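You operate a simulated robot arm through the tools that you are given. There is no shell and no other tool. Be economical: measure what you need, move in short steps, check, and stop when the job is done.

You are at the controls of a simulated robot arm. One attempt, no reset.

## Task
Re-lay the carton strap: one foam block is off its mark.
Fine: press the red release and stand the green strap end in its holder; then the loose foam block on the bare mark, then the strap end back in its keeper; last work the lever to the pull on the label; dent nothing. Set down upright: carton strap end.

It is judged by the outcome, as a careful person would: the job done as asked, and still so three seconds after it is handed in. It fails if anything else is knocked over, pushed out of place, dropped, spilled or broken.

## Robot
A 6-joint arm with a two-finger parallel gripper, fixed in place. Base frame: the origin is at the foot of the arm, x ahead of it, y to its left, z up; the work surface is at about z = 0.72. Readings come in m, rad, newtons and seconds.
With the tool pointing down near the work surface it reaches from about 0.18 to 0.84 m from the base axis. Its first joint turns from -2.897 to 2.897 rad. Payload 3.91 kg.
The TCP is the grasp point between the finger pads, 0.03 m short of the fingertips. In the tool frame z runs along the fingers and y along their closing line. Largest opening 0.11 m; finger width 0.02, thickness 0.01; the body of the gripper, 0.048 by 0.112 m, starts 0.055 m behind the TCP.
Orientation is that of the tool frame in the base frame, as [roll, pitch, yaw] about the fixed x, y, z axes, in that order (R = Rz(yaw) Ry(pitch) Rx(roll)). With the fingers straight down and closing along the base's y, the tool's x points along the base's -x, its y along +y and its z along -z.

## Interface
- The arm moves only by the tool play_rows. Its argument "commands" is a list of rows, each a list of 7 numbers: the turn, a rotation vector about the tool's x, y, z in units of 6 degrees (1.0 is 6 degrees), then the shift along the tool's x, y, z in units of 30 mm (1.0 is 30 mm), then the finger opening in m, from 0 to 0.11. In form: [[rx, ry, rz, x, y, z, grip], ...]. A call has 1 to 8 rows; each row shifts and turns the commanded pose from where the row before left it, along the tool's axes as they then stand. A call with a number of a shift or a turn outside -1 to 1 is refused whole. Rows are played at 5 a second. More than 0.05 m and 0.15 rad between two rows, or a gripper value outside its range, and nothing of the call is played. A pose out of reach is approached as far as the arm can. The call stops where the force on the tool passes 90 N (or 10 N more than at its start, if that is more) or the arm is blocked; 0.2 s more then pass. Each finger travels about 0.108 m/s and halts on what it meets, pressing with about 42 N; the grip force reading is that of the motor and also rises with nothing between the fingers. The clock runs only during rows and for 0.2 s after the last one: add rows that do not move to give the fingers time. It gives the time, the measured TCP pose, the force on the tool (base axes), the opening and the grip force at its end, in the units of the frame above (readings bear some noise), with the torque about the TCP (base axes, N m) and any sound that the robot's microphone picked up.
- Cameras (640 x 400 px; columns grow to the right, rows downward): "scene" is fixed at [0.4004, 0.4998, 1.2771]; the picture's right is [-0.92, -0.40, 0.00], its down [-0.31, 0.73, -0.61] and it looks along [0.24, -0.56, -0.79] (base axes); focal length 220 px, centre (320, 200). "wrist" rides on the gripper at [0.077, 0.007, -0.115] in the tool frame; the picture's right is [-0.09, 1.00, 0.00], its down [-0.80, -0.07, -0.59] and it looks along [-0.59, -0.05, 0.80] (tool axes); focal length 270 px, centre (320, 200). There is no depth. A picture from a camera that has moved, and an enlarged one, comes with that camera's place and axes in the base frame and with its lens.
- grab_frame(camera): a new picture of that camera. No time passes.
- move_column(by): slides the trunk up (or, below 0, down) by that many m; the arm rides with it, the base frame stays. It gives what a move gives, with no picture.
- close_up(camera, box): a new picture of the part [left, top, right, bottom] of that camera's present view, enlarged. No time passes.
- job_done(): hands the job in; it is judged then, once.

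Work in short steps. Places have to be worked out from the pictures, the camera data and where the tool is seen: move nearer, look again, correct. Check each grasp and each placing, and mend what went wrong. You have 120 turns and 68 pictures in all, those below and enlarged ones among them. Open the gripper and draw the arm clear of the work before you hand the job in, unless the task says otherwise; then end with one line.

The tools are called as a command line: name --pt "numbers of a row" for each row, then --argument value for the rest, lists and objects as JSON in quotes. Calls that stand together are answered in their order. play_rows: Moves the arm, as the interface text tells. Its arguments: {"type":"object","properties":{"commands":{"type":"array"}},"required":["commands"]} The other tools are called the same way: move_column (by) slides the trunk up or down; grab_frame (camera) takes a picture; close_up (camera, box) takes an enlarged picture of a part of a camera's view; job_done () hands the job in.

At the start:

```text
time: 0.0
ee_pos: [0.4391, 0.0514, 1.0328]
tcp_rot: [-3.139, 0.0, -3.141]
wrist_force: [0.1, -0.5, 0.1]
wrist_torque: [-0.01, 0.0, -0.01]
width: 0.1099
grasp_force: 0.0
trunk travel left (down, up): [-0.35, 0.19]
```

scene: 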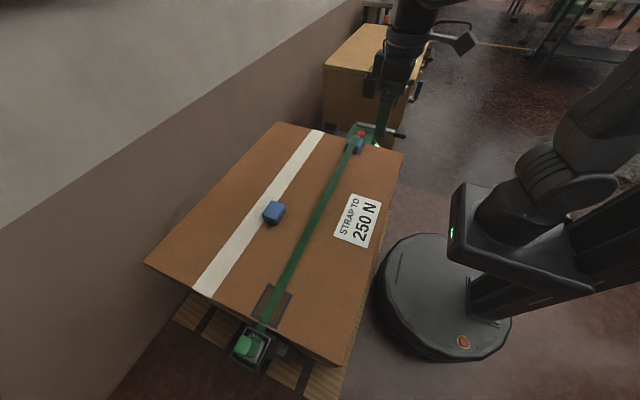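
wrist: 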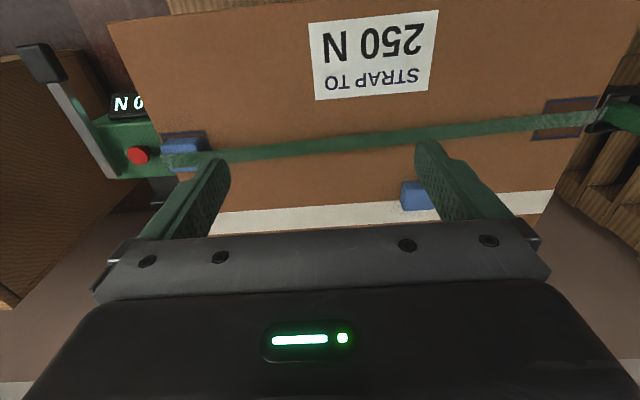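

The scene shows a carton with a green strap, a tensioner with red button and lever at the far end, a keeper at the near end, and a blue loose block. I'll look closer at each end.

close_up --camera "scene" --box '[310, 90, 430, 165]'

close_up --camera "scene" --box '[200, 270, 360, 370]'

close_up --camera "wrist" --box '[0, 20, 320, 220]'

close_up --camera "wrist" --box '[400, 40, 640, 240]'

```text
5.33 times, centred on (370, 128) of scene
camera zoom: at [0.4004, 0.4998, 1.2771], right [-0.92, -0.4, 0.0], down [-0.31, 0.73, -0.61], along [0.24, -0.56, -0.79], focal length 1171 px, centre (53, 587)
```

zoom: 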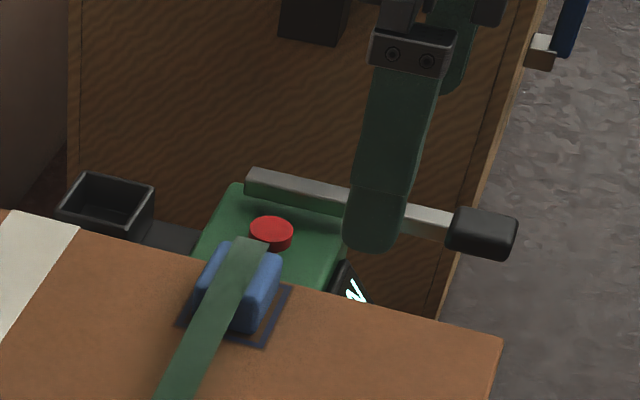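

```text
4.00 times, centred on (280, 320) of scene
camera zoom: at [0.4004, 0.4998, 1.2771], right [-0.92, -0.4, 0.0], down [-0.31, 0.73, -0.61], along [0.24, -0.56, -0.79], focal length 878 px, centre (480, -280)
```

zoom: 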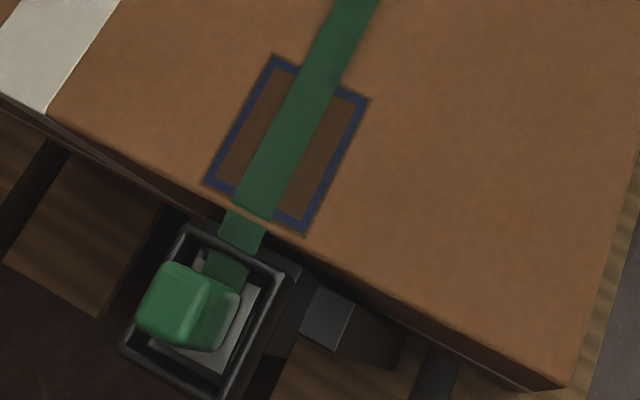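

```text
2.00 times, centred on (160, 120) of wrist
camera zoom: at [0.3605, 0.0568, 1.1483], right [0.09, 1.0, 0.0], down [0.8, -0.07, 0.59], along [0.59, -0.05, -0.8], focal length 541 px, centre (640, 360)
```

zoom: 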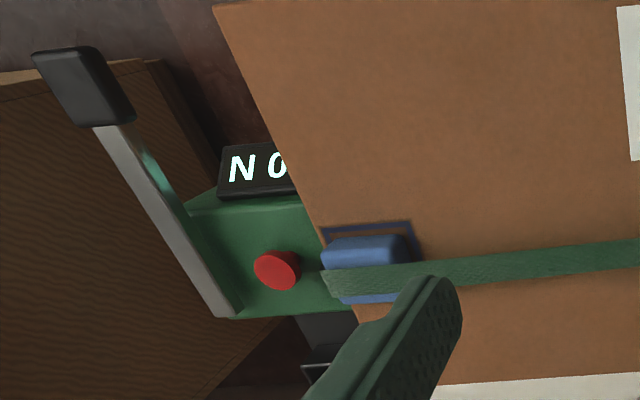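

```text
2.00 times, centred on (520, 140) of wrist
camera zoom: at [0.3605, 0.0568, 1.1483], right [0.09, 1.0, 0.0], down [0.8, -0.07, 0.59], along [0.59, -0.05, -0.8], focal length 541 px, centre (-80, 320)
```

zoom: 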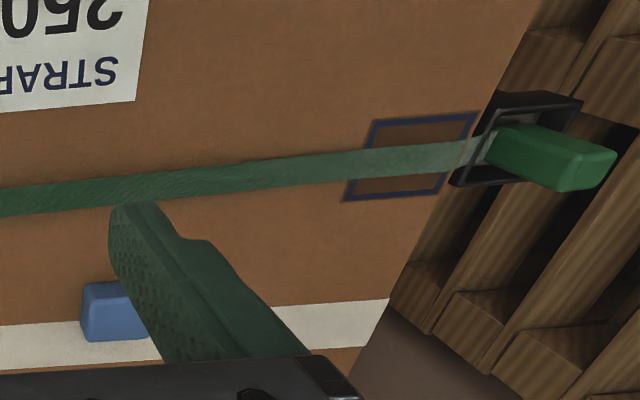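

Triangulating the two views: red button ≈ (0.55, −0.28, 0.72), carton top ≈ 0.72, bare mark ≈ (0.55, 0.44), strap end ≈ (0.55, 0.53, 0.76). I move toward the tensioner to look closer.

play_rows --pt "0 0 0 0 -1 0.3 0" --pt "0 0 0 0 -1 0.3 0" --pt "0 0 0 0 -1 0.3 0" --pt "0 0 0 0 -1 0.3 0" --pt "0 0 0 0 -1 0.3 0" --pt "0 0 0 0 -1 0.3 0" --pt "0 0 0 0 -1 0.3 0" --pt "0 0 0 0 -1 0.3 0"

grab_frame --camera "wrist"

grab_frame --camera "scene"

```text
time: 1.8
ee_pos: [0.4383, -0.1875, 0.9609]
tcp_rot: [3.14, 0.001, 3.141]
wrist_force: [-0.6, 0.0, -0.6]
wrist_torque: [0.01, 0.02, -0.04]
width: 0.0003
grasp_force: 37.6
trunk travel left (down, up): [-0.35, 0.19]
```

```text
61 pictures are left
camera wrist: at [0.3605, -0.1826, 1.0756], right [0.09, 1.0, 0.0], down [0.8, -0.07, 0.59], along [0.59, -0.05, -0.8], focal length 270 px, centre (320, 200)
```

wrist: 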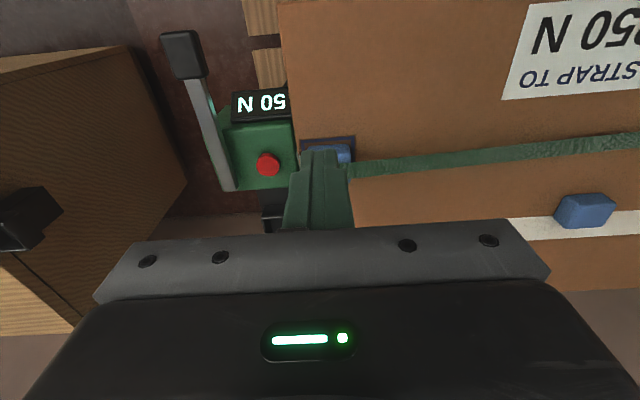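

```text
60 pictures are left
```

scene: 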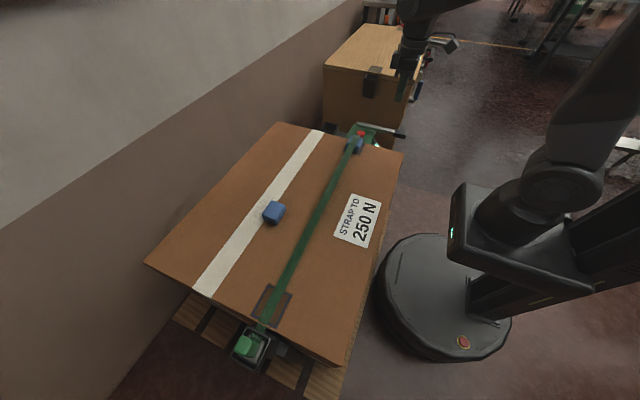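

I zoom on the tensioner to read the display and see the lever.

close_up --camera "wrist" --box '[140, 20, 360, 240]'

close_up --camera "scene" --box '[310, 100, 420, 165]'

```text
1.82 times, centred on (250, 130) of wrist
camera zoom: at [0.3605, -0.1826, 1.0756], right [0.09, 1.0, 0.0], down [0.8, -0.07, 0.59], along [0.59, -0.05, -0.8], focal length 491 px, centre (447, 327)
```

zoom: 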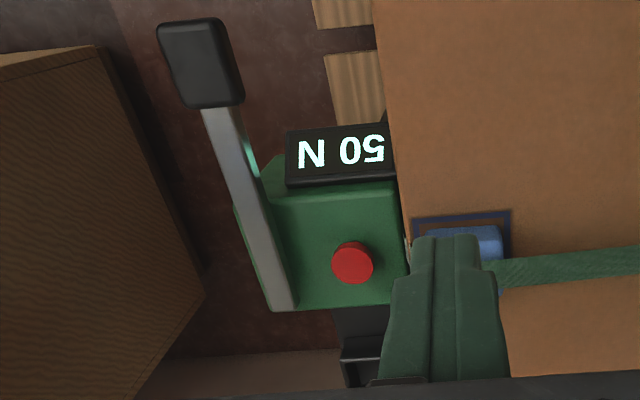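

```text
5.82 times, centred on (365, 132) of scene
camera zoom: at [0.4004, 0.4998, 1.2771], right [-0.92, -0.4, 0.0], down [-0.31, 0.73, -0.61], along [0.24, -0.56, -0.79], focal length 1277 px, centre (58, 593)
```

zoom: 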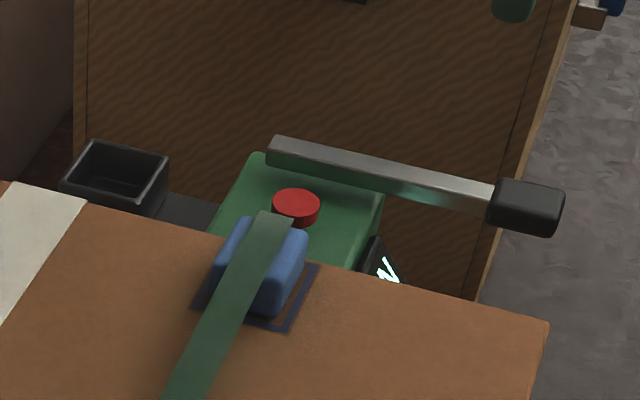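

Display reads 50 N with text inverted; button about (0.549, −0.279, 0.725), lever level from (0.58, −0.34) to handle (0.40, −0.357). I hover closed fingers above the button.

play_rows --pt "0 0 0 -0.615 -0.508 0.85 0" --pt "0 0 0 -0.615 -0.508 0.85 0" --pt "0 0 0 -0.615 -0.508 0.85 0" --pt "0 0 0 -0.615 -0.508 0.85 0" --pt "0 0 0 -0.615 -0.508 0.85 0" --pt "0 0 0 -0.615 -0.508 0.85 0" --pt "0 0 0 0 0 0 0"

grab_frame --camera "wrist"

close_up --camera "scene" --box '[310, 80, 420, 155]'

```text
time: 3.4
ee_pos: [0.5523, -0.2795, 0.8083]
tcp_rot: [3.141, 0.0, -3.141]
wrist_force: [-0.1, -0.3, -0.3]
wrist_torque: [0.01, 0.0, 0.02]
width: 0.0002
grasp_force: 37.9
trunk travel left (down, up): [-0.35, 0.19]
```

```text
57 pictures are left
camera wrist: at [0.4727, -0.2735, 0.9228], right [0.09, 1.0, 0.0], down [0.8, -0.07, 0.59], along [0.59, -0.05, -0.8], focal length 270 px, centre (320, 200)
```

wrist: 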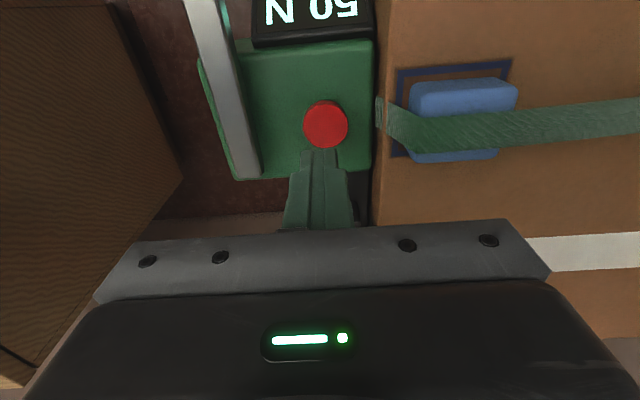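

```text
5.33 times, centred on (365, 118) of scene
camera zoom: at [0.4004, 0.4998, 1.2771], right [-0.92, -0.4, 0.0], down [-0.31, 0.73, -0.61], along [0.24, -0.56, -0.79], focal length 1171 px, centre (80, 640)
```

zoom: 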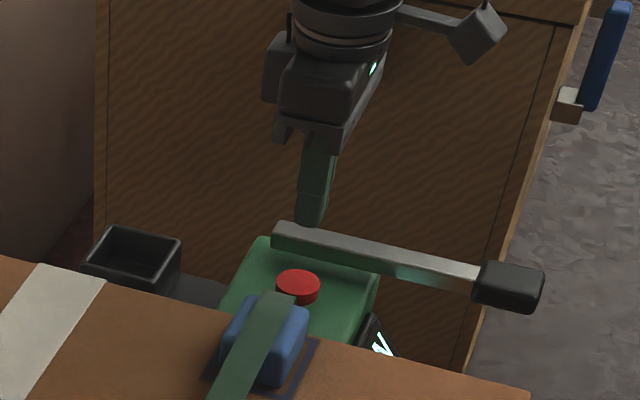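

Button recomputed at (0.548, −0.275). Small correction and descend to just above it.

play_rows --pt "0 0 0 0.13 0.13 0.5 0" --pt "0 0 0 0 0 0.5 0" --pt "0 0 0 0 0 0.4 0" --pt "0 0 0 0 0 0.2 0" --pt "0 0 0 0 0 0.1 0" --pt "0 0 0 0 0 0.1 0" --pt "0 0 0 0 0 0 0"

```text
time: 5.0
ee_pos: [0.545, -0.2751, 0.7543]
tcp_rot: [-3.14, -0.002, 3.14]
wrist_force: [-0.6, 1.3, 1.5]
wrist_torque: [0.01, 0.05, 0.0]
width: 0.0
grasp_force: 37.9
trunk travel left (down, up): [-0.35, 0.19]
```

Possibly light contact starting (tip ≈ 0.724). I press in small steps.

play_rows --pt "0 0 0 0 0 0.07 0" --pt "0 0 0 0 0 0.07 0" --pt "0 0 0 0 0 0.07 0" --pt "0 0 0 0 0 0 0"

grab_frame --camera "wrist"

```text
time: 6.0
ee_pos: [0.545, -0.2756, 0.7469]
tcp_rot: [3.141, 0.0, 3.141]
wrist_force: [1.3, 1.3, 3.5]
wrist_torque: [0.05, -0.06, 0.0]
width: 0.0
grasp_force: 37.4
trunk travel left (down, up): [-0.35, 0.19]
heard: click
```

```text
55 pictures are left
camera wrist: at [0.4675, -0.2703, 0.8622], right [0.09, 1.0, 0.0], down [0.8, -0.07, 0.6], along [0.59, -0.05, -0.8], focal length 270 px, centre (320, 200)
```

wrist: 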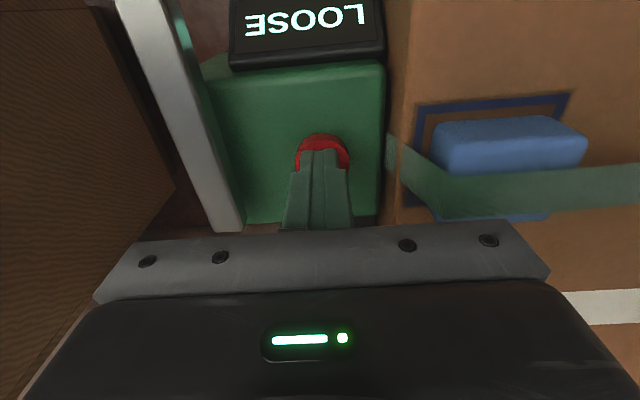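

Click heard, display LOOSE. I rise and move back to view the holder beside the tensioner.

play_rows --pt "0 0 0 0 0 -1 0" --pt "0 0 0 0 0 -1 0" --pt "0 0 0 0.8 0.8 -1 0" --pt "0 0 0 0.8 0.8 -1 0" --pt "0 0 0 0.8 0.8 -1 0" --pt "0 0 0 0 0 0 0"

grab_frame --camera "wrist"

grab_frame --camera "scene"

```text
time: 7.4
ee_pos: [0.4739, -0.2034, 0.8963]
tcp_rot: [-3.141, 0.0, 3.141]
wrist_force: [-0.6, 0.7, 0.6]
wrist_torque: [0.01, 0.0, 0.01]
width: 0.0
grasp_force: 37.9
trunk travel left (down, up): [-0.35, 0.19]
```

```text
54 pictures are left
camera wrist: at [0.3957, -0.1961, 1.0124], right [0.09, 1.0, 0.0], down [0.8, -0.07, 0.59], along [0.59, -0.05, -0.8], focal length 270 px, centre (320, 200)
```

wrist: 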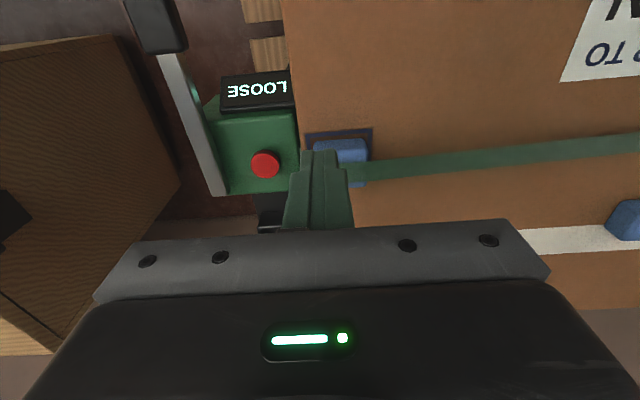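

```text
53 pictures are left
```

scene: 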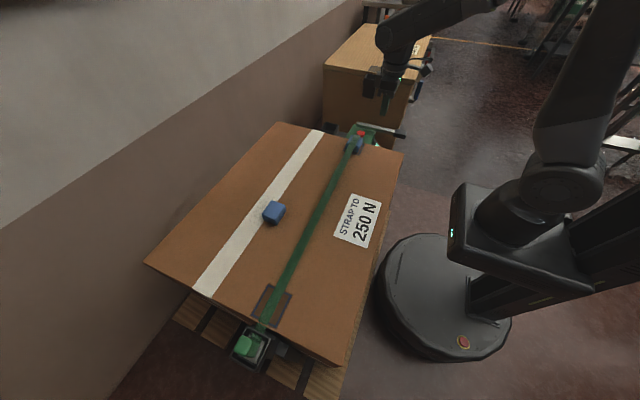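

Holder is hidden behind the fingers here; I'll view it later. Now traverse to the strap end to look at it.

play_rows --pt "0 0 0 0 1 0 0.06" --pt "0 0 0 0 1 0 0.06" --pt "0 0 0 0 1 0 0.06" --pt "0 0 0 0 1 0 0.06" --pt "0 0 0 0 1 0 0.06" --pt "0 0 0 0 1 0 0.06" --pt "0 0 0 0 1 0 0.06" --pt "0 0 0 0 1 0 0.06"

play_rows --pt "0 0 0 0 1 0 0.1" --pt "0 0 0 0 1 0 0.1" --pt "0 0 0 0 1 0 0.1" --pt "0 0 0 0 1 0 0.1" --pt "0 0 0 0 1 0 0.1" --pt "0 0 0 0 1 0 0.1" --pt "0 0 0 0 1 0 0.1" --pt "0 0 0 0 1 0 0.1"

play_rows --pt "0 0 0 0 1 0 0.1" --pt "0 0 0 0 1 0 0.1" --pt "0 0 0 0 1 0 0.1" --pt "0 0 0 0 1 0 0.1" --pt "0 0 0 0 1 0 0.1" --pt "0 0 0 0 0 0 0.1"

grab_frame --camera "wrist"

```text
time: 9.2
ee_pos: [0.4716, 0.0373, 0.8973]
tcp_rot: [-3.141, -0.001, -3.14]
wrist_force: [-0.7, -0.4, 0.2]
wrist_torque: [0.02, 0.02, -0.01]
width: 0.0601
grasp_force: 0.0
trunk travel left (down, up): [-0.35, 0.19]
```

```text
time: 11.0
ee_pos: [0.4723, 0.2751, 0.8975]
tcp_rot: [3.141, 0.0, -3.141]
wrist_force: [-0.6, 0.0, 0.7]
wrist_torque: [-0.01, -0.06, -0.02]
width: 0.0999
grasp_force: 0.1
trunk travel left (down, up): [-0.35, 0.19]
```

```text
time: 12.4
ee_pos: [0.4752, 0.4235, 0.8957]
tcp_rot: [-3.14, -0.001, -3.14]
wrist_force: [-0.2, 0.4, 0.4]
wrist_torque: [-0.05, -0.04, 0.02]
width: 0.1003
grasp_force: 0.0
trunk travel left (down, up): [-0.35, 0.19]
```

```text
52 pictures are left
camera wrist: at [0.3969, 0.4304, 1.0111], right [0.09, 1.0, 0.0], down [0.8, -0.07, 0.59], along [0.59, -0.05, -0.8], focal length 270 px, centre (320, 200)
```

wrist: 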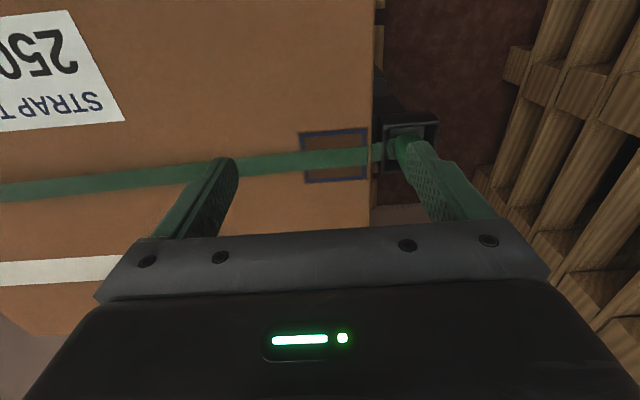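

The finger hides the strap end; shift left and back a bit and look again.

play_rows --pt "0 0 0 0.6 1 0 0.1" --pt "0 0 0 0.6 1 0 0.1" --pt "0 0 0 0.6 0.6 0 0.1" --pt "0 0 0 0 0 0 0.1"

close_up --camera "wrist" --box '[220, 60, 420, 200]'

close_up --camera "scene" --box '[210, 280, 320, 380]'

```text
time: 13.4
ee_pos: [0.4213, 0.5045, 0.8966]
tcp_rot: [-3.141, 0.0, -3.141]
wrist_force: [-0.5, 0.4, 0.0]
wrist_torque: [-0.05, -0.02, -0.02]
width: 0.1
grasp_force: 0.1
trunk travel left (down, up): [-0.35, 0.19]
```

```text
2.86 times, centred on (320, 130) of wrist
camera zoom: at [0.3433, 0.5105, 1.0109], right [0.09, 1.0, 0.0], down [0.8, -0.07, 0.59], along [0.59, -0.05, -0.8], focal length 772 px, centre (320, 400)
```

zoom: 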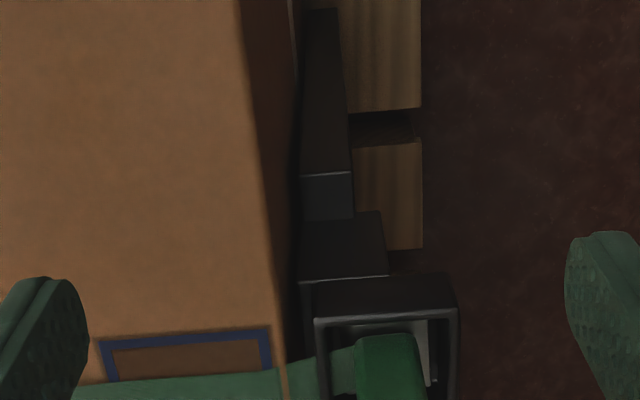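

```text
4.00 times, centred on (265, 330) of scene
camera zoom: at [0.4004, 0.4998, 1.2771], right [-0.92, -0.4, 0.0], down [-0.31, 0.73, -0.61], along [0.24, -0.56, -0.79], focal length 878 px, centre (540, -320)
```

zoom: 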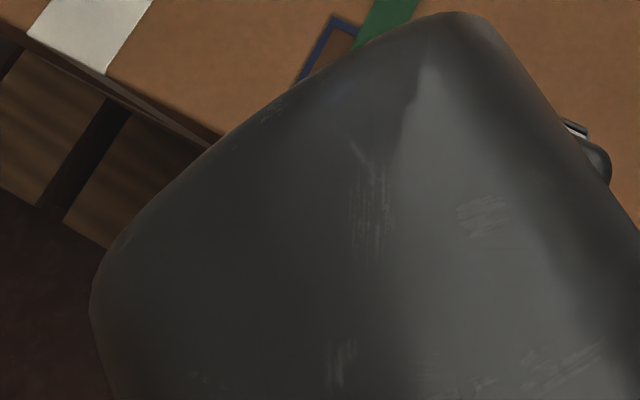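

close_up --camera "wrist" --box '[260, 130, 420, 230]'

```text
4.00 times, centred on (340, 180) of wrist
camera zoom: at [0.3433, 0.5105, 1.0109], right [0.09, 1.0, 0.0], down [0.8, -0.07, 0.59], along [0.59, -0.05, -0.8], focal length 1081 px, centre (240, 280)
```

zoom: 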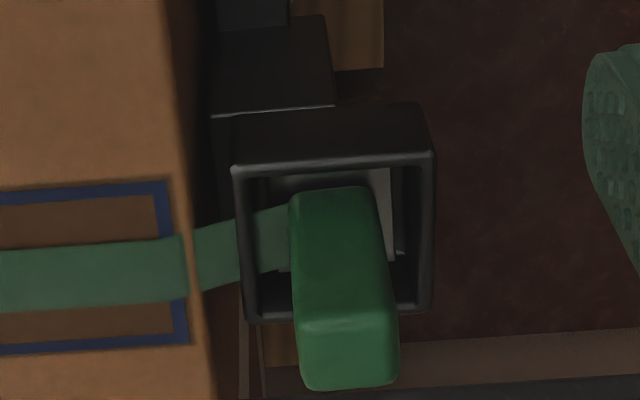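

The strap end is a ~25 mm square upright green post in the box keeper, top centre ≈ (0.5525, 0.526, 0.768), rim ≈ 0.71. I move above it with the fingers opened 0.055.

play_rows --pt "0 0 0 -0.874 0.144 0 0.055" --pt "0 0 0 -0.874 0.144 0 0.055" --pt "0 0 0 -0.874 0.144 0.4 0.055" --pt "0 0 0 -0.874 0.144 0.6 0.055" --pt "0 0 0 -0.874 0.144 0.8 0.055" --pt "0 0 0 0 0 0.8 0.055" --pt "0 0 0 0 0 0 0.055"

grab_frame --camera "wrist"

close_up --camera "scene" --box '[200, 270, 360, 370]'

```text
time: 15.0
ee_pos: [0.5521, 0.5265, 0.8182]
tcp_rot: [3.142, 0.001, -3.142]
wrist_force: [-0.4, 0.6, -0.1]
wrist_torque: [-0.01, 0.05, -0.05]
width: 0.0551
grasp_force: 0.0
trunk travel left (down, up): [-0.35, 0.19]
```

```text
48 pictures are left
camera wrist: at [0.474, 0.532, 0.9339], right [0.09, 1.0, 0.0], down [0.8, -0.07, 0.59], along [0.59, -0.05, -0.8], focal length 270 px, centre (320, 200)
```

wrist: 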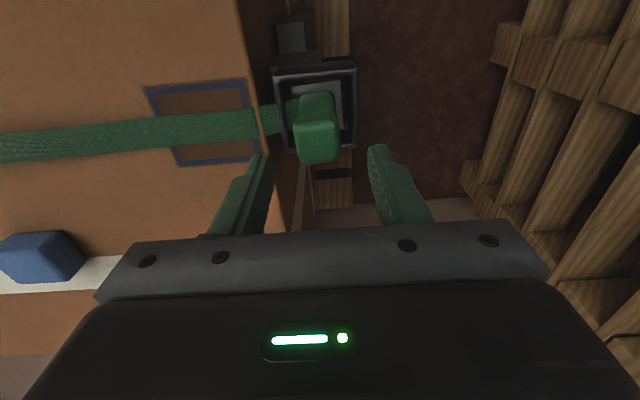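

```text
4.00 times, centred on (280, 320) of scene
camera zoom: at [0.4004, 0.4998, 1.2771], right [-0.92, -0.4, 0.0], down [-0.31, 0.73, -0.61], along [0.24, -0.56, -0.79], focal length 878 px, centre (480, -280)
```

zoom: 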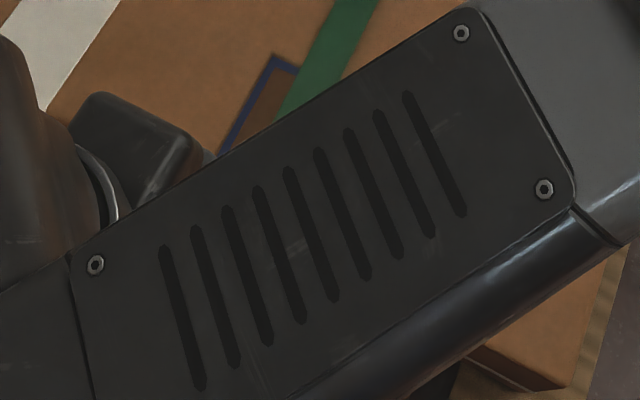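

Re-measured top at (0.549, 0.524) — aligned. Descend to TCP 0.752 and close.

play_rows --pt "0 0 0 0.08 -0.07 0.7 0.055" --pt "0 0 0 0 0 0.7 0.055" --pt "0 0 0 0 0 0.5 0.055" --pt "0 0 0 0 0 0.3 0.055" --pt "0 0 0 0 0 0 0.055"

grab_frame --camera "wrist"

```text
time: 16.2
ee_pos: [0.5497, 0.523, 0.7529]
tcp_rot: [3.141, 0.0, -3.142]
wrist_force: [0.6, 0.2, 0.3]
wrist_torque: [0.0, -0.03, 0.0]
width: 0.0551
grasp_force: 0.1
trunk travel left (down, up): [-0.35, 0.19]
```

```text
46 pictures are left
camera wrist: at [0.4697, 0.5286, 0.8682], right [0.09, 1.0, 0.0], down [0.8, -0.07, 0.59], along [0.59, -0.05, -0.8], focal length 270 px, centre (320, 200)
```

wrist: 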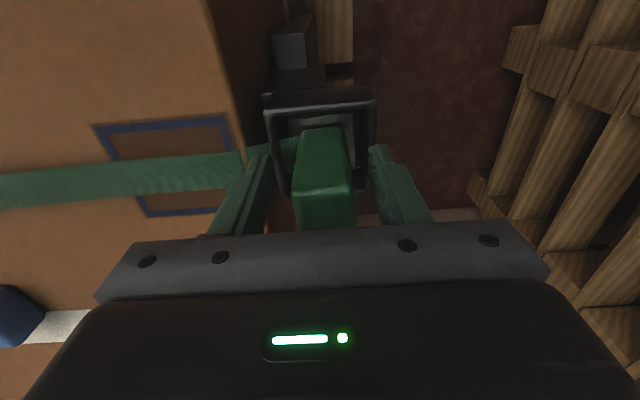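

The post sits between the fingers. Close.

play_rows --pt "0 0 0 0 0 0 0.03" --pt "0 0 0 0 0 0 0.01" --pt "0 0 0 0 0 0 0.01" --pt "0 0 0 0 0 0 0.01"

```text
time: 17.2
ee_pos: [0.5468, 0.5229, 0.7527]
tcp_rot: [3.14, 0.001, -3.141]
wrist_force: [0.1, 0.7, 0.0]
wrist_torque: [0.03, 0.0, 0.02]
width: 0.0296
grasp_force: 42.3
trunk travel left (down, up): [-0.35, 0.19]
```

Gripped at 0.0296. Lift gently to test.

play_rows --pt "0 0 0 0 0 -0.3 0.01" --pt "0 0 0 0 0 -0.5 0.01" --pt "0 0 0 0 0 -0.7 0.01" --pt "0 0 0 0 0 -0.9 0.01" --pt "0 0 0 0 0 -0.9 0.01" --pt "0 0 0 0 0 0 0.01"

grab_frame --camera "wrist"

grab_frame --camera "scene"

```text
time: 18.6
ee_pos: [0.5477, 0.5218, 0.8525]
tcp_rot: [3.142, 0.001, 3.141]
wrist_force: [-0.1, -0.3, -2.2]
wrist_torque: [-0.01, 0.0, -0.01]
width: 0.0296
grasp_force: 42.0
trunk travel left (down, up): [-0.35, 0.19]
```

```text
45 pictures are left
camera wrist: at [0.4685, 0.5274, 0.9679], right [0.09, 1.0, 0.0], down [0.8, -0.07, 0.59], along [0.59, -0.05, -0.8], focal length 270 px, centre (320, 200)
```

wrist: 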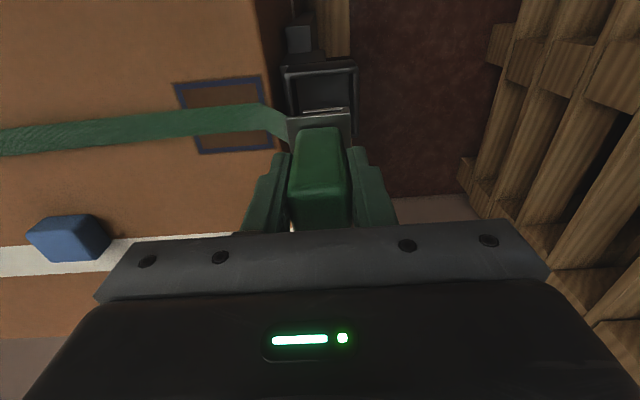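

```text
44 pictures are left
```

scene: 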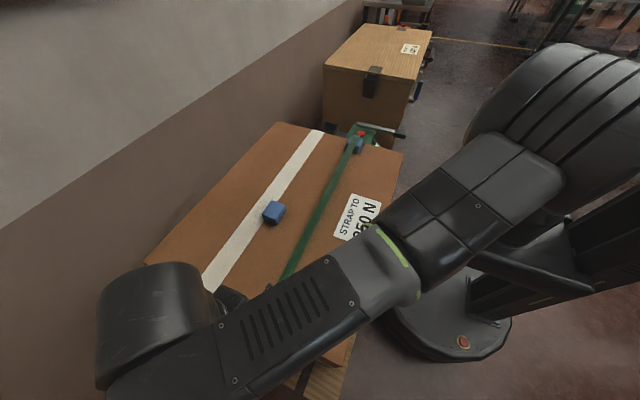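

Strap end lifted with its grey foot plate. Carry it along the strap line toward the holder at safe height.

play_rows --pt "0 0 0 0 -0.6 -0.2 0.01" --pt "0 0 0 0 -1 -0.4 0.01" --pt "0 0 0 0 -1 -0.4 0.01" --pt "0 0 0 0 -1 0 0.01" --pt "0 0 0 0 -1 0 0.01" --pt "0 0 0 0 -1 0 0.01" --pt "0 0 0 0 -1 0 0.01" --pt "0 0 0 0 -1 0 0.01"

play_rows --pt "0 0 0 0 -1 0 0.01" --pt "0 0 0 0 -1 0 0.01" --pt "0 0 0 0 -1 0 0.01" --pt "0 0 0 0 -1 0 0.01" --pt "0 0 0 0 -1 0 0.01" --pt "0 0 0 0 -1 0 0.01" --pt "0 0 0 0 -1 0 0.01" --pt "0 0 0 0 -1 0 0.01"

play_rows --pt "0 0 0 -0.5 -1 0 0.01" --pt "0 0 0 -0.5 -1 0 0.01" --pt "0 0 0 -0.5 -1 0 0.01" --pt "0 0 0 -0.5 -1 0 0.01" --pt "0 0 0 -0.5 -1 0 0.01" --pt "0 0 0 -0.5 -1 0 0.01" --pt "0 0 0 -0.3 -0.8 0 0.01" --pt "0 0 0 0 0 0 0.01"

grab_frame --camera "wrist"

grab_frame --camera "scene"

```text
time: 20.4
ee_pos: [0.5458, 0.2935, 0.8811]
tcp_rot: [-3.141, 0.0, -3.141]
wrist_force: [-0.2, -0.6, -2.2]
wrist_torque: [-0.03, -0.01, 0.01]
width: 0.0295
grasp_force: 41.8
trunk travel left (down, up): [-0.35, 0.19]
```

```text
time: 22.2
ee_pos: [0.5487, 0.0571, 0.8837]
tcp_rot: [-3.14, 0.001, -3.141]
wrist_force: [-0.1, -0.2, -1.3]
wrist_torque: [-0.04, 0.01, 0.0]
width: 0.0296
grasp_force: 41.7
trunk travel left (down, up): [-0.35, 0.19]
```

```text
time: 24.0
ee_pos: [0.6491, -0.1473, 0.8833]
tcp_rot: [3.142, 0.0, 3.141]
wrist_force: [0.2, 0.2, -1.8]
wrist_torque: [0.0, 0.03, 0.01]
width: 0.0297
grasp_force: 41.3
trunk travel left (down, up): [-0.35, 0.19]
```

```text
43 pictures are left
camera wrist: at [0.5712, -0.1418, 0.9995], right [0.09, 1.0, 0.0], down [0.8, -0.07, 0.59], along [0.59, -0.05, -0.8], focal length 270 px, centre (320, 200)
```

wrist: 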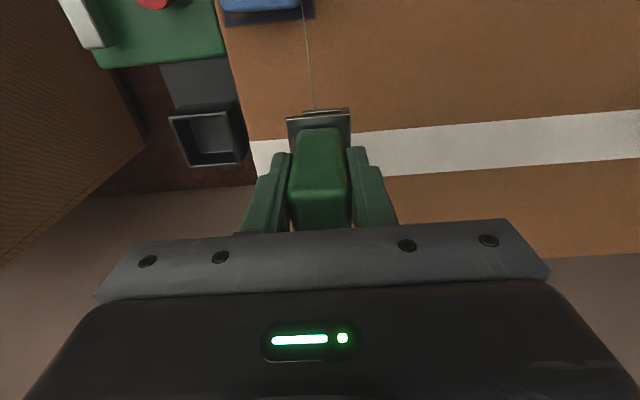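

```text
42 pictures are left
```

scene: 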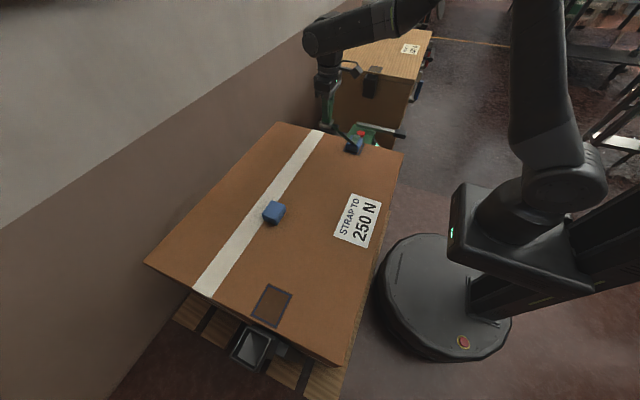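

Holder cup now visible at left; zoom in to locate it.

close_up --camera "wrist" --box '[150, 80, 310, 180]'

close_up --camera "scene" --box '[300, 90, 400, 155]'

close_up --camera "wrist" --box '[260, 90, 380, 165]'

```text
4.00 times, centred on (230, 130) of wrist
camera zoom: at [0.5712, -0.1418, 0.9995], right [0.09, 1.0, 0.0], down [0.8, -0.07, 0.59], along [0.59, -0.05, -0.8], focal length 1081 px, centre (680, 480)
```

zoom: 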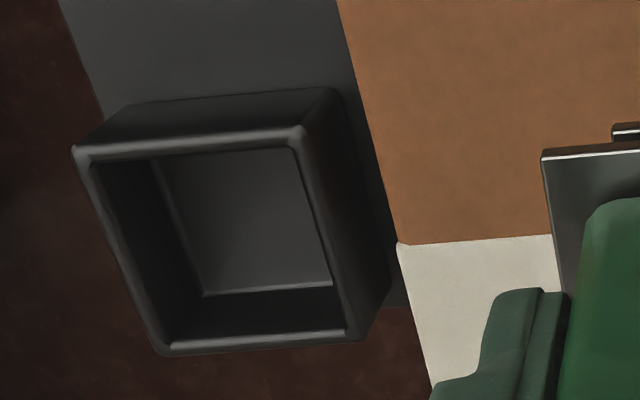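

```text
6.15 times, centred on (350, 122) of scene
camera zoom: at [0.4004, 0.4998, 1.2771], right [-0.92, -0.4, 0.0], down [-0.31, 0.73, -0.61], along [0.24, -0.56, -0.79], focal length 1351 px, centre (135, 677)
```

zoom: 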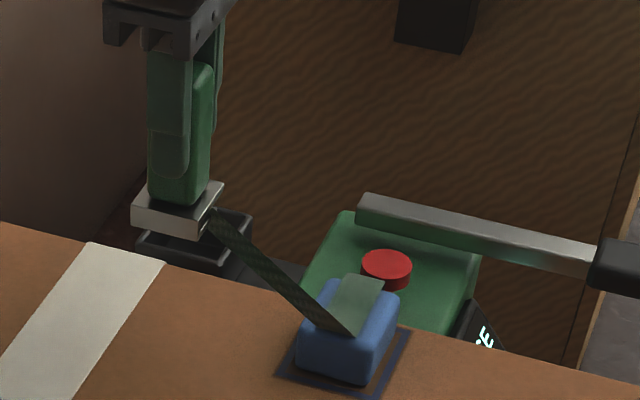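

```text
5.33 times, centred on (320, 128) of wrist
camera zoom: at [0.5712, -0.1418, 0.9995], right [0.09, 1.0, 0.0], down [0.8, -0.07, 0.59], along [0.59, -0.05, -0.8], focal length 1442 px, centre (320, 587)
```

zoom: 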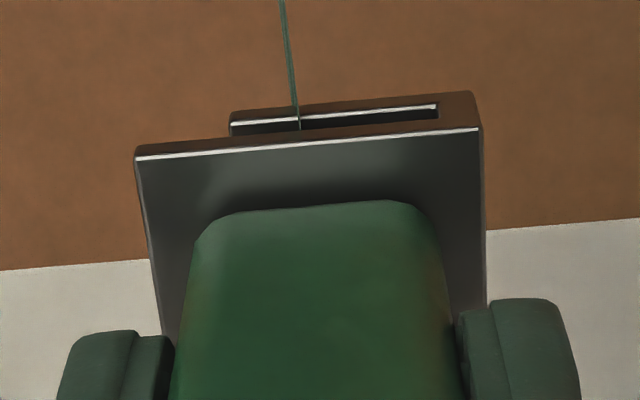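

Holder rim centre computed at (0.687, −0.281, 0.716), axis-aligned, ~63 mm outer; foot plate ~43 mm. Move above it.

play_rows --pt "0 0 0 -0.254 -0.89 0 0.01" --pt "0 0 0 -0.254 -0.89 0 0.01" --pt "0 0 0 -0.254 -0.89 0 0.01" --pt "0 0 0 -0.254 -0.89 0 0.01" --pt "0 0 0 -0.254 -0.89 0 0.01" --pt "0 0 0 0 0 0.6 0.01" --pt "0 0 0 0 0 0.6 0.01" --pt "0 0 0 0 0 0 0.01"

close_up --camera "wrist" --box '[220, 60, 420, 185]'

close_up --camera "scene" --box '[290, 80, 390, 145]'

```text
time: 25.8
ee_pos: [0.6856, -0.2785, 0.846]
tcp_rot: [3.141, 0.001, -3.141]
wrist_force: [-0.3, 0.0, -2.1]
wrist_torque: [0.03, 0.01, 0.0]
width: 0.0294
grasp_force: 41.9
trunk travel left (down, up): [-0.35, 0.19]
```

```text
3.20 times, centred on (320, 122) of wrist
camera zoom: at [0.6075, -0.2736, 0.9612], right [0.09, 1.0, 0.0], down [0.8, -0.07, 0.59], along [0.59, -0.05, -0.8], focal length 865 px, centre (320, 448)
```

zoom: 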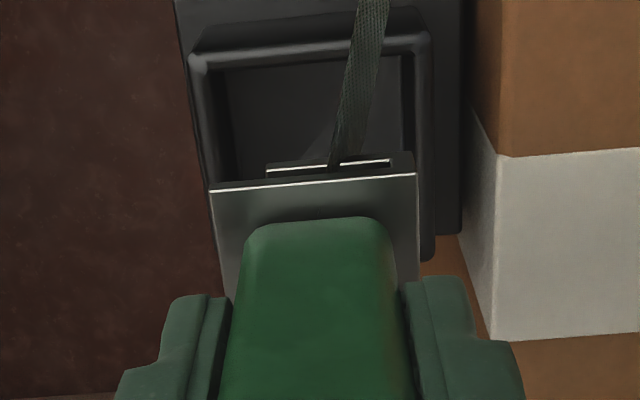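

```text
6.15 times, centred on (340, 112) of scene
camera zoom: at [0.4004, 0.4998, 1.2771], right [-0.92, -0.4, 0.0], down [-0.31, 0.73, -0.61], along [0.24, -0.56, -0.79], focal length 1351 px, centre (197, 738)
```

zoom: 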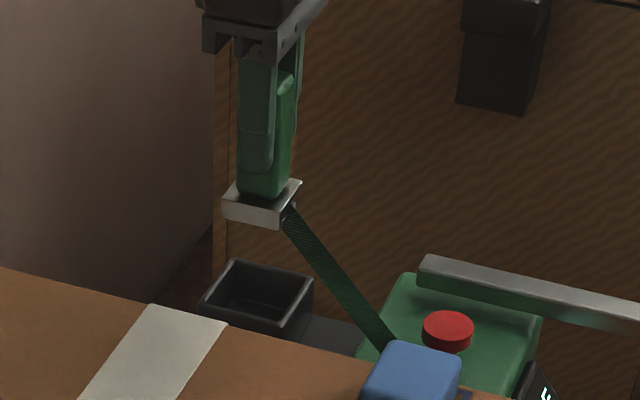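

Plate centre lines up with the cup (y −0.280; x needs about +2 mm). Descend slowly into the cup.

play_rows --pt "0 0 0 -0.05 -0.03 0.6 0.01" --pt "0 0 0 0 0 0.6 0.01" --pt "0 0 0 0 0 0.4 0.01" --pt "0 0 0 0 0 0.4 0.01" --pt "0 0 0 0 0 0.3 0.01" --pt "0 0 0 0 0 0.3 0.01" --pt "0 0 0 0 0 0 0.01"

close_up --camera "scene" --box '[290, 80, 390, 145]'

```text
time: 27.4
ee_pos: [0.6868, -0.2829, 0.7668]
tcp_rot: [3.142, 0.0, 3.141]
wrist_force: [0.1, -0.5, -1.8]
wrist_torque: [0.0, 0.0, 0.0]
width: 0.0296
grasp_force: 42.3
trunk travel left (down, up): [-0.35, 0.19]
```

```text
6.15 times, centred on (340, 112) of scene
camera zoom: at [0.4004, 0.4998, 1.2771], right [-0.92, -0.4, 0.0], down [-0.31, 0.73, -0.61], along [0.24, -0.56, -0.79], focal length 1351 px, centre (197, 738)
```

zoom: 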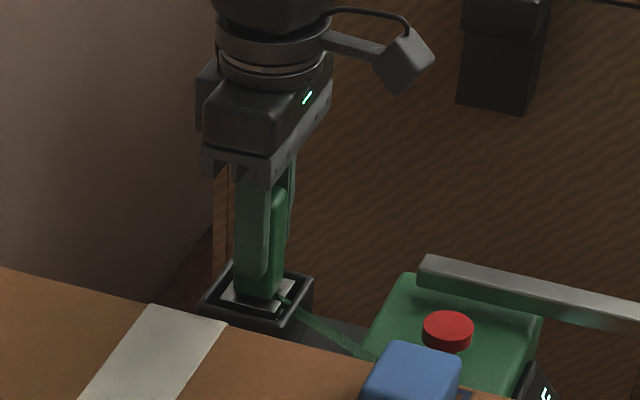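

The plate is entering the cup cleanly with no contact force. Continue down in small steps to touch.

play_rows --pt "0 0 0 0 0.03 0.2 0.01" --pt "0 0 0 0 0 0.15 0.01" --pt "0 0 0 0 0 0.1 0.01" --pt "0 0 0 0 0 0 0.01"

```text
time: 28.4
ee_pos: [0.6872, -0.2826, 0.7546]
tcp_rot: [3.141, 0.002, 3.141]
wrist_force: [0.5, -0.5, -2.3]
wrist_torque: [0.0, -0.01, -0.01]
width: 0.0299
grasp_force: 42.7
trunk travel left (down, up): [-0.35, 0.19]
```

play_rows --pt "0 0 0 0 0 0.07 0.01" --pt "0 0 0 0 0 0.07 0.01" --pt "0 0 0 0 0 0 0.01"

```text
time: 29.2
ee_pos: [0.6865, -0.2815, 0.7525]
tcp_rot: [-3.14, 0.004, 3.141]
wrist_force: [1.9, 0.4, 14.3]
wrist_torque: [0.26, 0.2, 0.0]
width: 0.0296
grasp_force: 42.2
trunk travel left (down, up): [-0.35, 0.19]
```

Contact 14 N at 0.7525, same seated height as the keeper. Ease off a bit, then release and rise.

play_rows --pt "0 0 0 0 0 -0.06 0.01" --pt "0 0 0 0 0 0 0.04" --pt "0 0 0 0 0 0 0.055" --pt "0 0 0 0 0 0 0.055" --pt "0 0 0 0 0 -0.5 0.055" --pt "0 0 0 0 0 -0.8 0.055" --pt "0 0 0 0 0 -1 0.055" --pt "0 0 0 0 0 -1 0.055"

grab_frame --camera "wrist"

close_up --camera "scene" --box '[290, 80, 390, 145]'

```text
time: 31.0
ee_pos: [0.6869, -0.281, 0.8535]
tcp_rot: [-3.14, 0.0, 3.142]
wrist_force: [-0.6, -1.4, 0.3]
wrist_torque: [-0.02, 0.0, -0.02]
width: 0.0552
grasp_force: 0.0
trunk travel left (down, up): [-0.35, 0.19]
```

```text
35 pictures are left
camera wrist: at [0.6085, -0.2763, 0.9683], right [0.09, 1.0, 0.0], down [0.8, -0.07, 0.59], along [0.59, -0.05, -0.8], focal length 270 px, centre (320, 200)
```

wrist: 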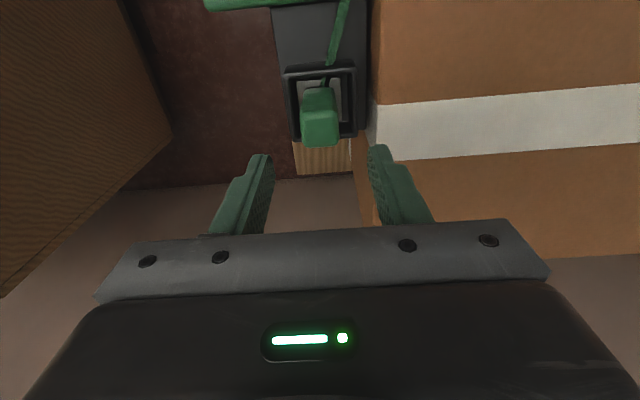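

```text
6.15 times, centred on (340, 112) of scene
camera zoom: at [0.4004, 0.4998, 1.2771], right [-0.92, -0.4, 0.0], down [-0.31, 0.73, -0.61], along [0.24, -0.56, -0.79], focal length 1351 px, centre (197, 738)
```

zoom: 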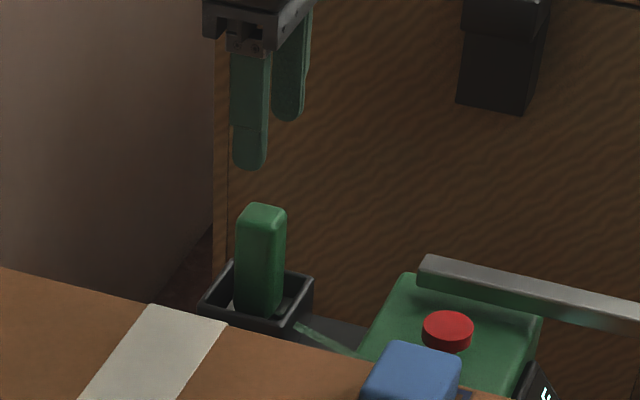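

Strap end stands upright in the holder. Now fly to the loose foam block near (0.677, 0.214).

play_rows --pt "0 0 0 0 1 -0.3 0.09" --pt "0 0 0 0 1 0 0.09" --pt "0 0 0 0 1 0 0.09" --pt "0 0 0 0 1 0 0.09" --pt "0 0 0 0 1 0 0.09" --pt "0 0 0 0 1 0 0.09" --pt "0 0 0 0 1 0 0.09" --pt "0 0 0 0 1 0 0.09"

play_rows --pt "0 0 0 0.1 1 0 0.09" --pt "0 0 0 0.1 1 0 0.09" --pt "0 0 0 0.1 1 0 0.09" --pt "0 0 0 0.1 1 0 0.09" --pt "0 0 0 0.1 1 0 0.09" --pt "0 0 0 0 1 0 0.09" --pt "0 0 0 0 1 0 0.09" --pt "0 0 0 0 0.5 0 0.09"

grab_frame --camera "wrist"

close_up --camera "scene" --box '[220, 180, 330, 250]'

```text
time: 32.8
ee_pos: [0.6847, -0.042, 0.8642]
tcp_rot: [-3.141, 0.001, -3.141]
wrist_force: [-0.4, -0.5, 0.1]
wrist_torque: [0.01, 0.01, -0.01]
width: 0.0897
grasp_force: 0.1
trunk travel left (down, up): [-0.35, 0.19]
```

```text
time: 34.6
ee_pos: [0.6728, 0.181, 0.8621]
tcp_rot: [3.141, 0.001, -3.141]
wrist_force: [0.6, 0.2, 0.3]
wrist_torque: [0.03, 0.01, 0.03]
width: 0.0901
grasp_force: 0.0
trunk travel left (down, up): [-0.35, 0.19]
```

```text
33 pictures are left
camera wrist: at [0.5956, 0.1879, 0.977], right [0.09, 1.0, 0.0], down [0.8, -0.07, 0.59], along [0.59, -0.05, -0.8], focal length 270 px, centre (320, 200)
```

wrist: 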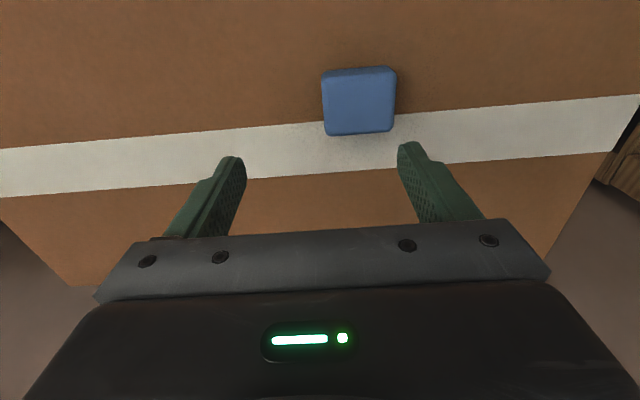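

```text
5.71 times, centred on (275, 215) of scene
camera zoom: at [0.4004, 0.4998, 1.2771], right [-0.92, -0.4, 0.0], down [-0.31, 0.73, -0.61], along [0.24, -0.56, -0.79], focal length 1254 px, centre (577, 114)
```

zoom: 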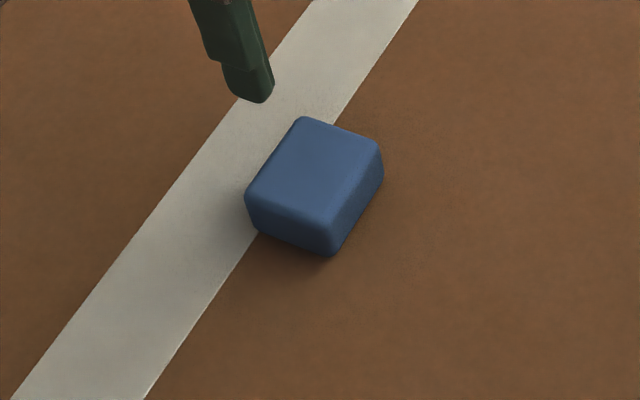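

Block top centre ≈ (0.670, 0.215, 0.747), 47×60×27 mm, aligned with axes. Mark centre ≈ (0.5505, 0.436), same orientation. Align above and descend part way.

play_rows --pt "0 0 0 0.1 0.57 0.5 0.09" --pt "0 0 0 0 0.57 0.5 0.09" --pt "0 0 0 0 0 0.6 0.09" --pt "0 0 0 0 0 0.6 0.09" --pt "0 0 0 0 0 0 0.09"

grab_frame --camera "wrist"

close_up --camera "scene" --box '[220, 160, 340, 250]'

```text
time: 35.8
ee_pos: [0.6687, 0.2162, 0.7917]
tcp_rot: [-3.141, 0.001, -3.142]
wrist_force: [0.6, 0.4, 0.2]
wrist_torque: [0.01, 0.0, -0.02]
width: 0.0901
grasp_force: 0.0
trunk travel left (down, up): [-0.35, 0.19]
```

```text
31 pictures are left
camera wrist: at [0.5912, 0.2219, 0.9074], right [0.09, 1.0, 0.0], down [0.8, -0.07, 0.59], along [0.59, -0.05, -0.8], focal length 270 px, centre (320, 200)
```

wrist: 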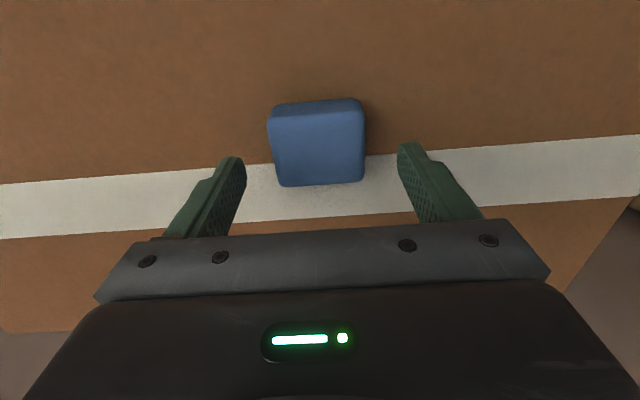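

```text
4.44 times, centred on (280, 205) of scene
camera zoom: at [0.4004, 0.4998, 1.2771], right [-0.92, -0.4, 0.0], down [-0.31, 0.73, -0.61], along [0.24, -0.56, -0.79], focal length 976 px, centre (498, 178)
```

zoom: 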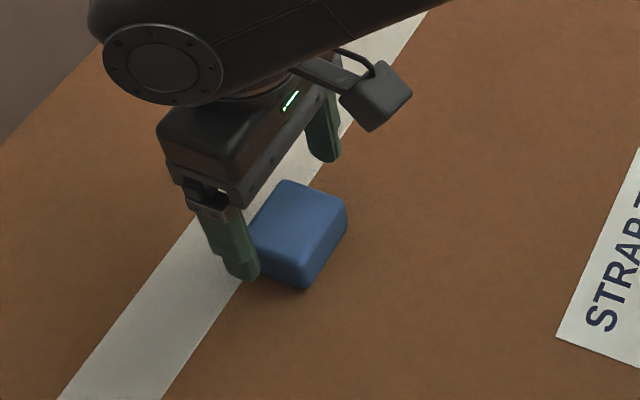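

Aligned. Descend to TCP ≈ 0.755 (tips ≈ 0.725, just above the carton).

play_rows --pt "0 0 0 0 -0.03 0.5 0.09" --pt "0 0 0 0 0 0.4 0.09" --pt "0 0 0 0 0 0.3 0.09" --pt "0 0 0 0 0 0 0.09"

close_up --camera "scene" --box '[220, 160, 340, 250]'

```text
time: 36.8
ee_pos: [0.6689, 0.2146, 0.7574]
tcp_rot: [3.141, 0.0, -3.141]
wrist_force: [0.0, 0.0, 0.0]
wrist_torque: [0.0, 0.01, 0.0]
width: 0.0899
grasp_force: 0.0
trunk travel left (down, up): [-0.35, 0.19]
```

```text
4.44 times, centred on (280, 205) of scene
camera zoom: at [0.4004, 0.4998, 1.2771], right [-0.92, -0.4, 0.0], down [-0.31, 0.73, -0.61], along [0.24, -0.56, -0.79], focal length 976 px, centre (498, 178)
```

zoom: 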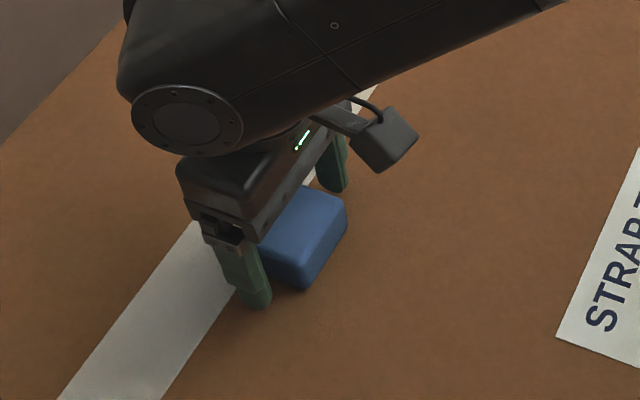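

Fingers straddle the block. Close on it.

play_rows --pt "0 0 0 0 0 0.05 0.07" --pt "0 0 0 0 0 0 0.055" --pt "0 0 0 0 0 0 0.05" --pt "0 0 0 0 0 0 0.05"

```text
time: 37.8
ee_pos: [0.6672, 0.2149, 0.7574]
tcp_rot: [-3.141, 0.001, -3.141]
wrist_force: [-0.6, 0.2, 0.7]
wrist_torque: [0.02, 0.02, 0.01]
width: 0.0589
grasp_force: 42.3
trunk travel left (down, up): [-0.35, 0.19]
```

Held at 0.059. Lift and carry to above the mark.

play_rows --pt "0 0 0 0 0 -0.5 0.05" --pt "0 0 0 0 0 -0.9 0.05" --pt "0 0 0 0.5 0.92 -0.6 0.05" --pt "0 0 0 0.5 0.92 0 0.05" --pt "0 0 0 0.5 0.92 0 0.05" --pt "0 0 0 0.5 0.92 0 0.05" --pt "0 0 0 0.5 0.92 0 0.05" --pt "0 0 0 0.5 0.92 0 0.05"

play_rows --pt "0 0 0 0.47 0.9 0 0.05" --pt "0 0 0 0.47 0.9 0 0.05" --pt "0 0 0 0 0 0 0.05"

grab_frame --camera "wrist"

```text
time: 39.6
ee_pos: [0.5799, 0.3821, 0.817]
tcp_rot: [-3.141, -0.001, -3.141]
wrist_force: [0.2, 0.5, -0.6]
wrist_torque: [0.01, -0.04, 0.0]
width: 0.0589
grasp_force: 42.0
trunk travel left (down, up): [-0.35, 0.19]
```

```text
time: 40.4
ee_pos: [0.5484, 0.4364, 0.8175]
tcp_rot: [-3.14, 0.001, -3.141]
wrist_force: [0.4, 0.2, -0.1]
wrist_torque: [-0.02, -0.01, -0.02]
width: 0.0589
grasp_force: 42.4
trunk travel left (down, up): [-0.35, 0.19]
```

```text
28 pictures are left
camera wrist: at [0.4712, 0.4419, 0.933], right [0.09, 1.0, 0.0], down [0.8, -0.07, 0.59], along [0.59, -0.05, -0.8], focal length 270 px, centre (320, 200)
```

wrist: 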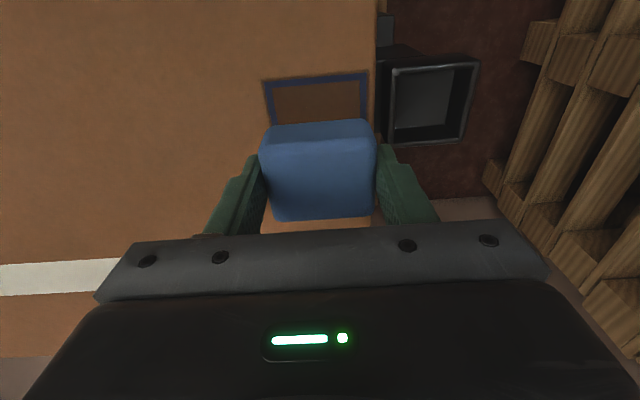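

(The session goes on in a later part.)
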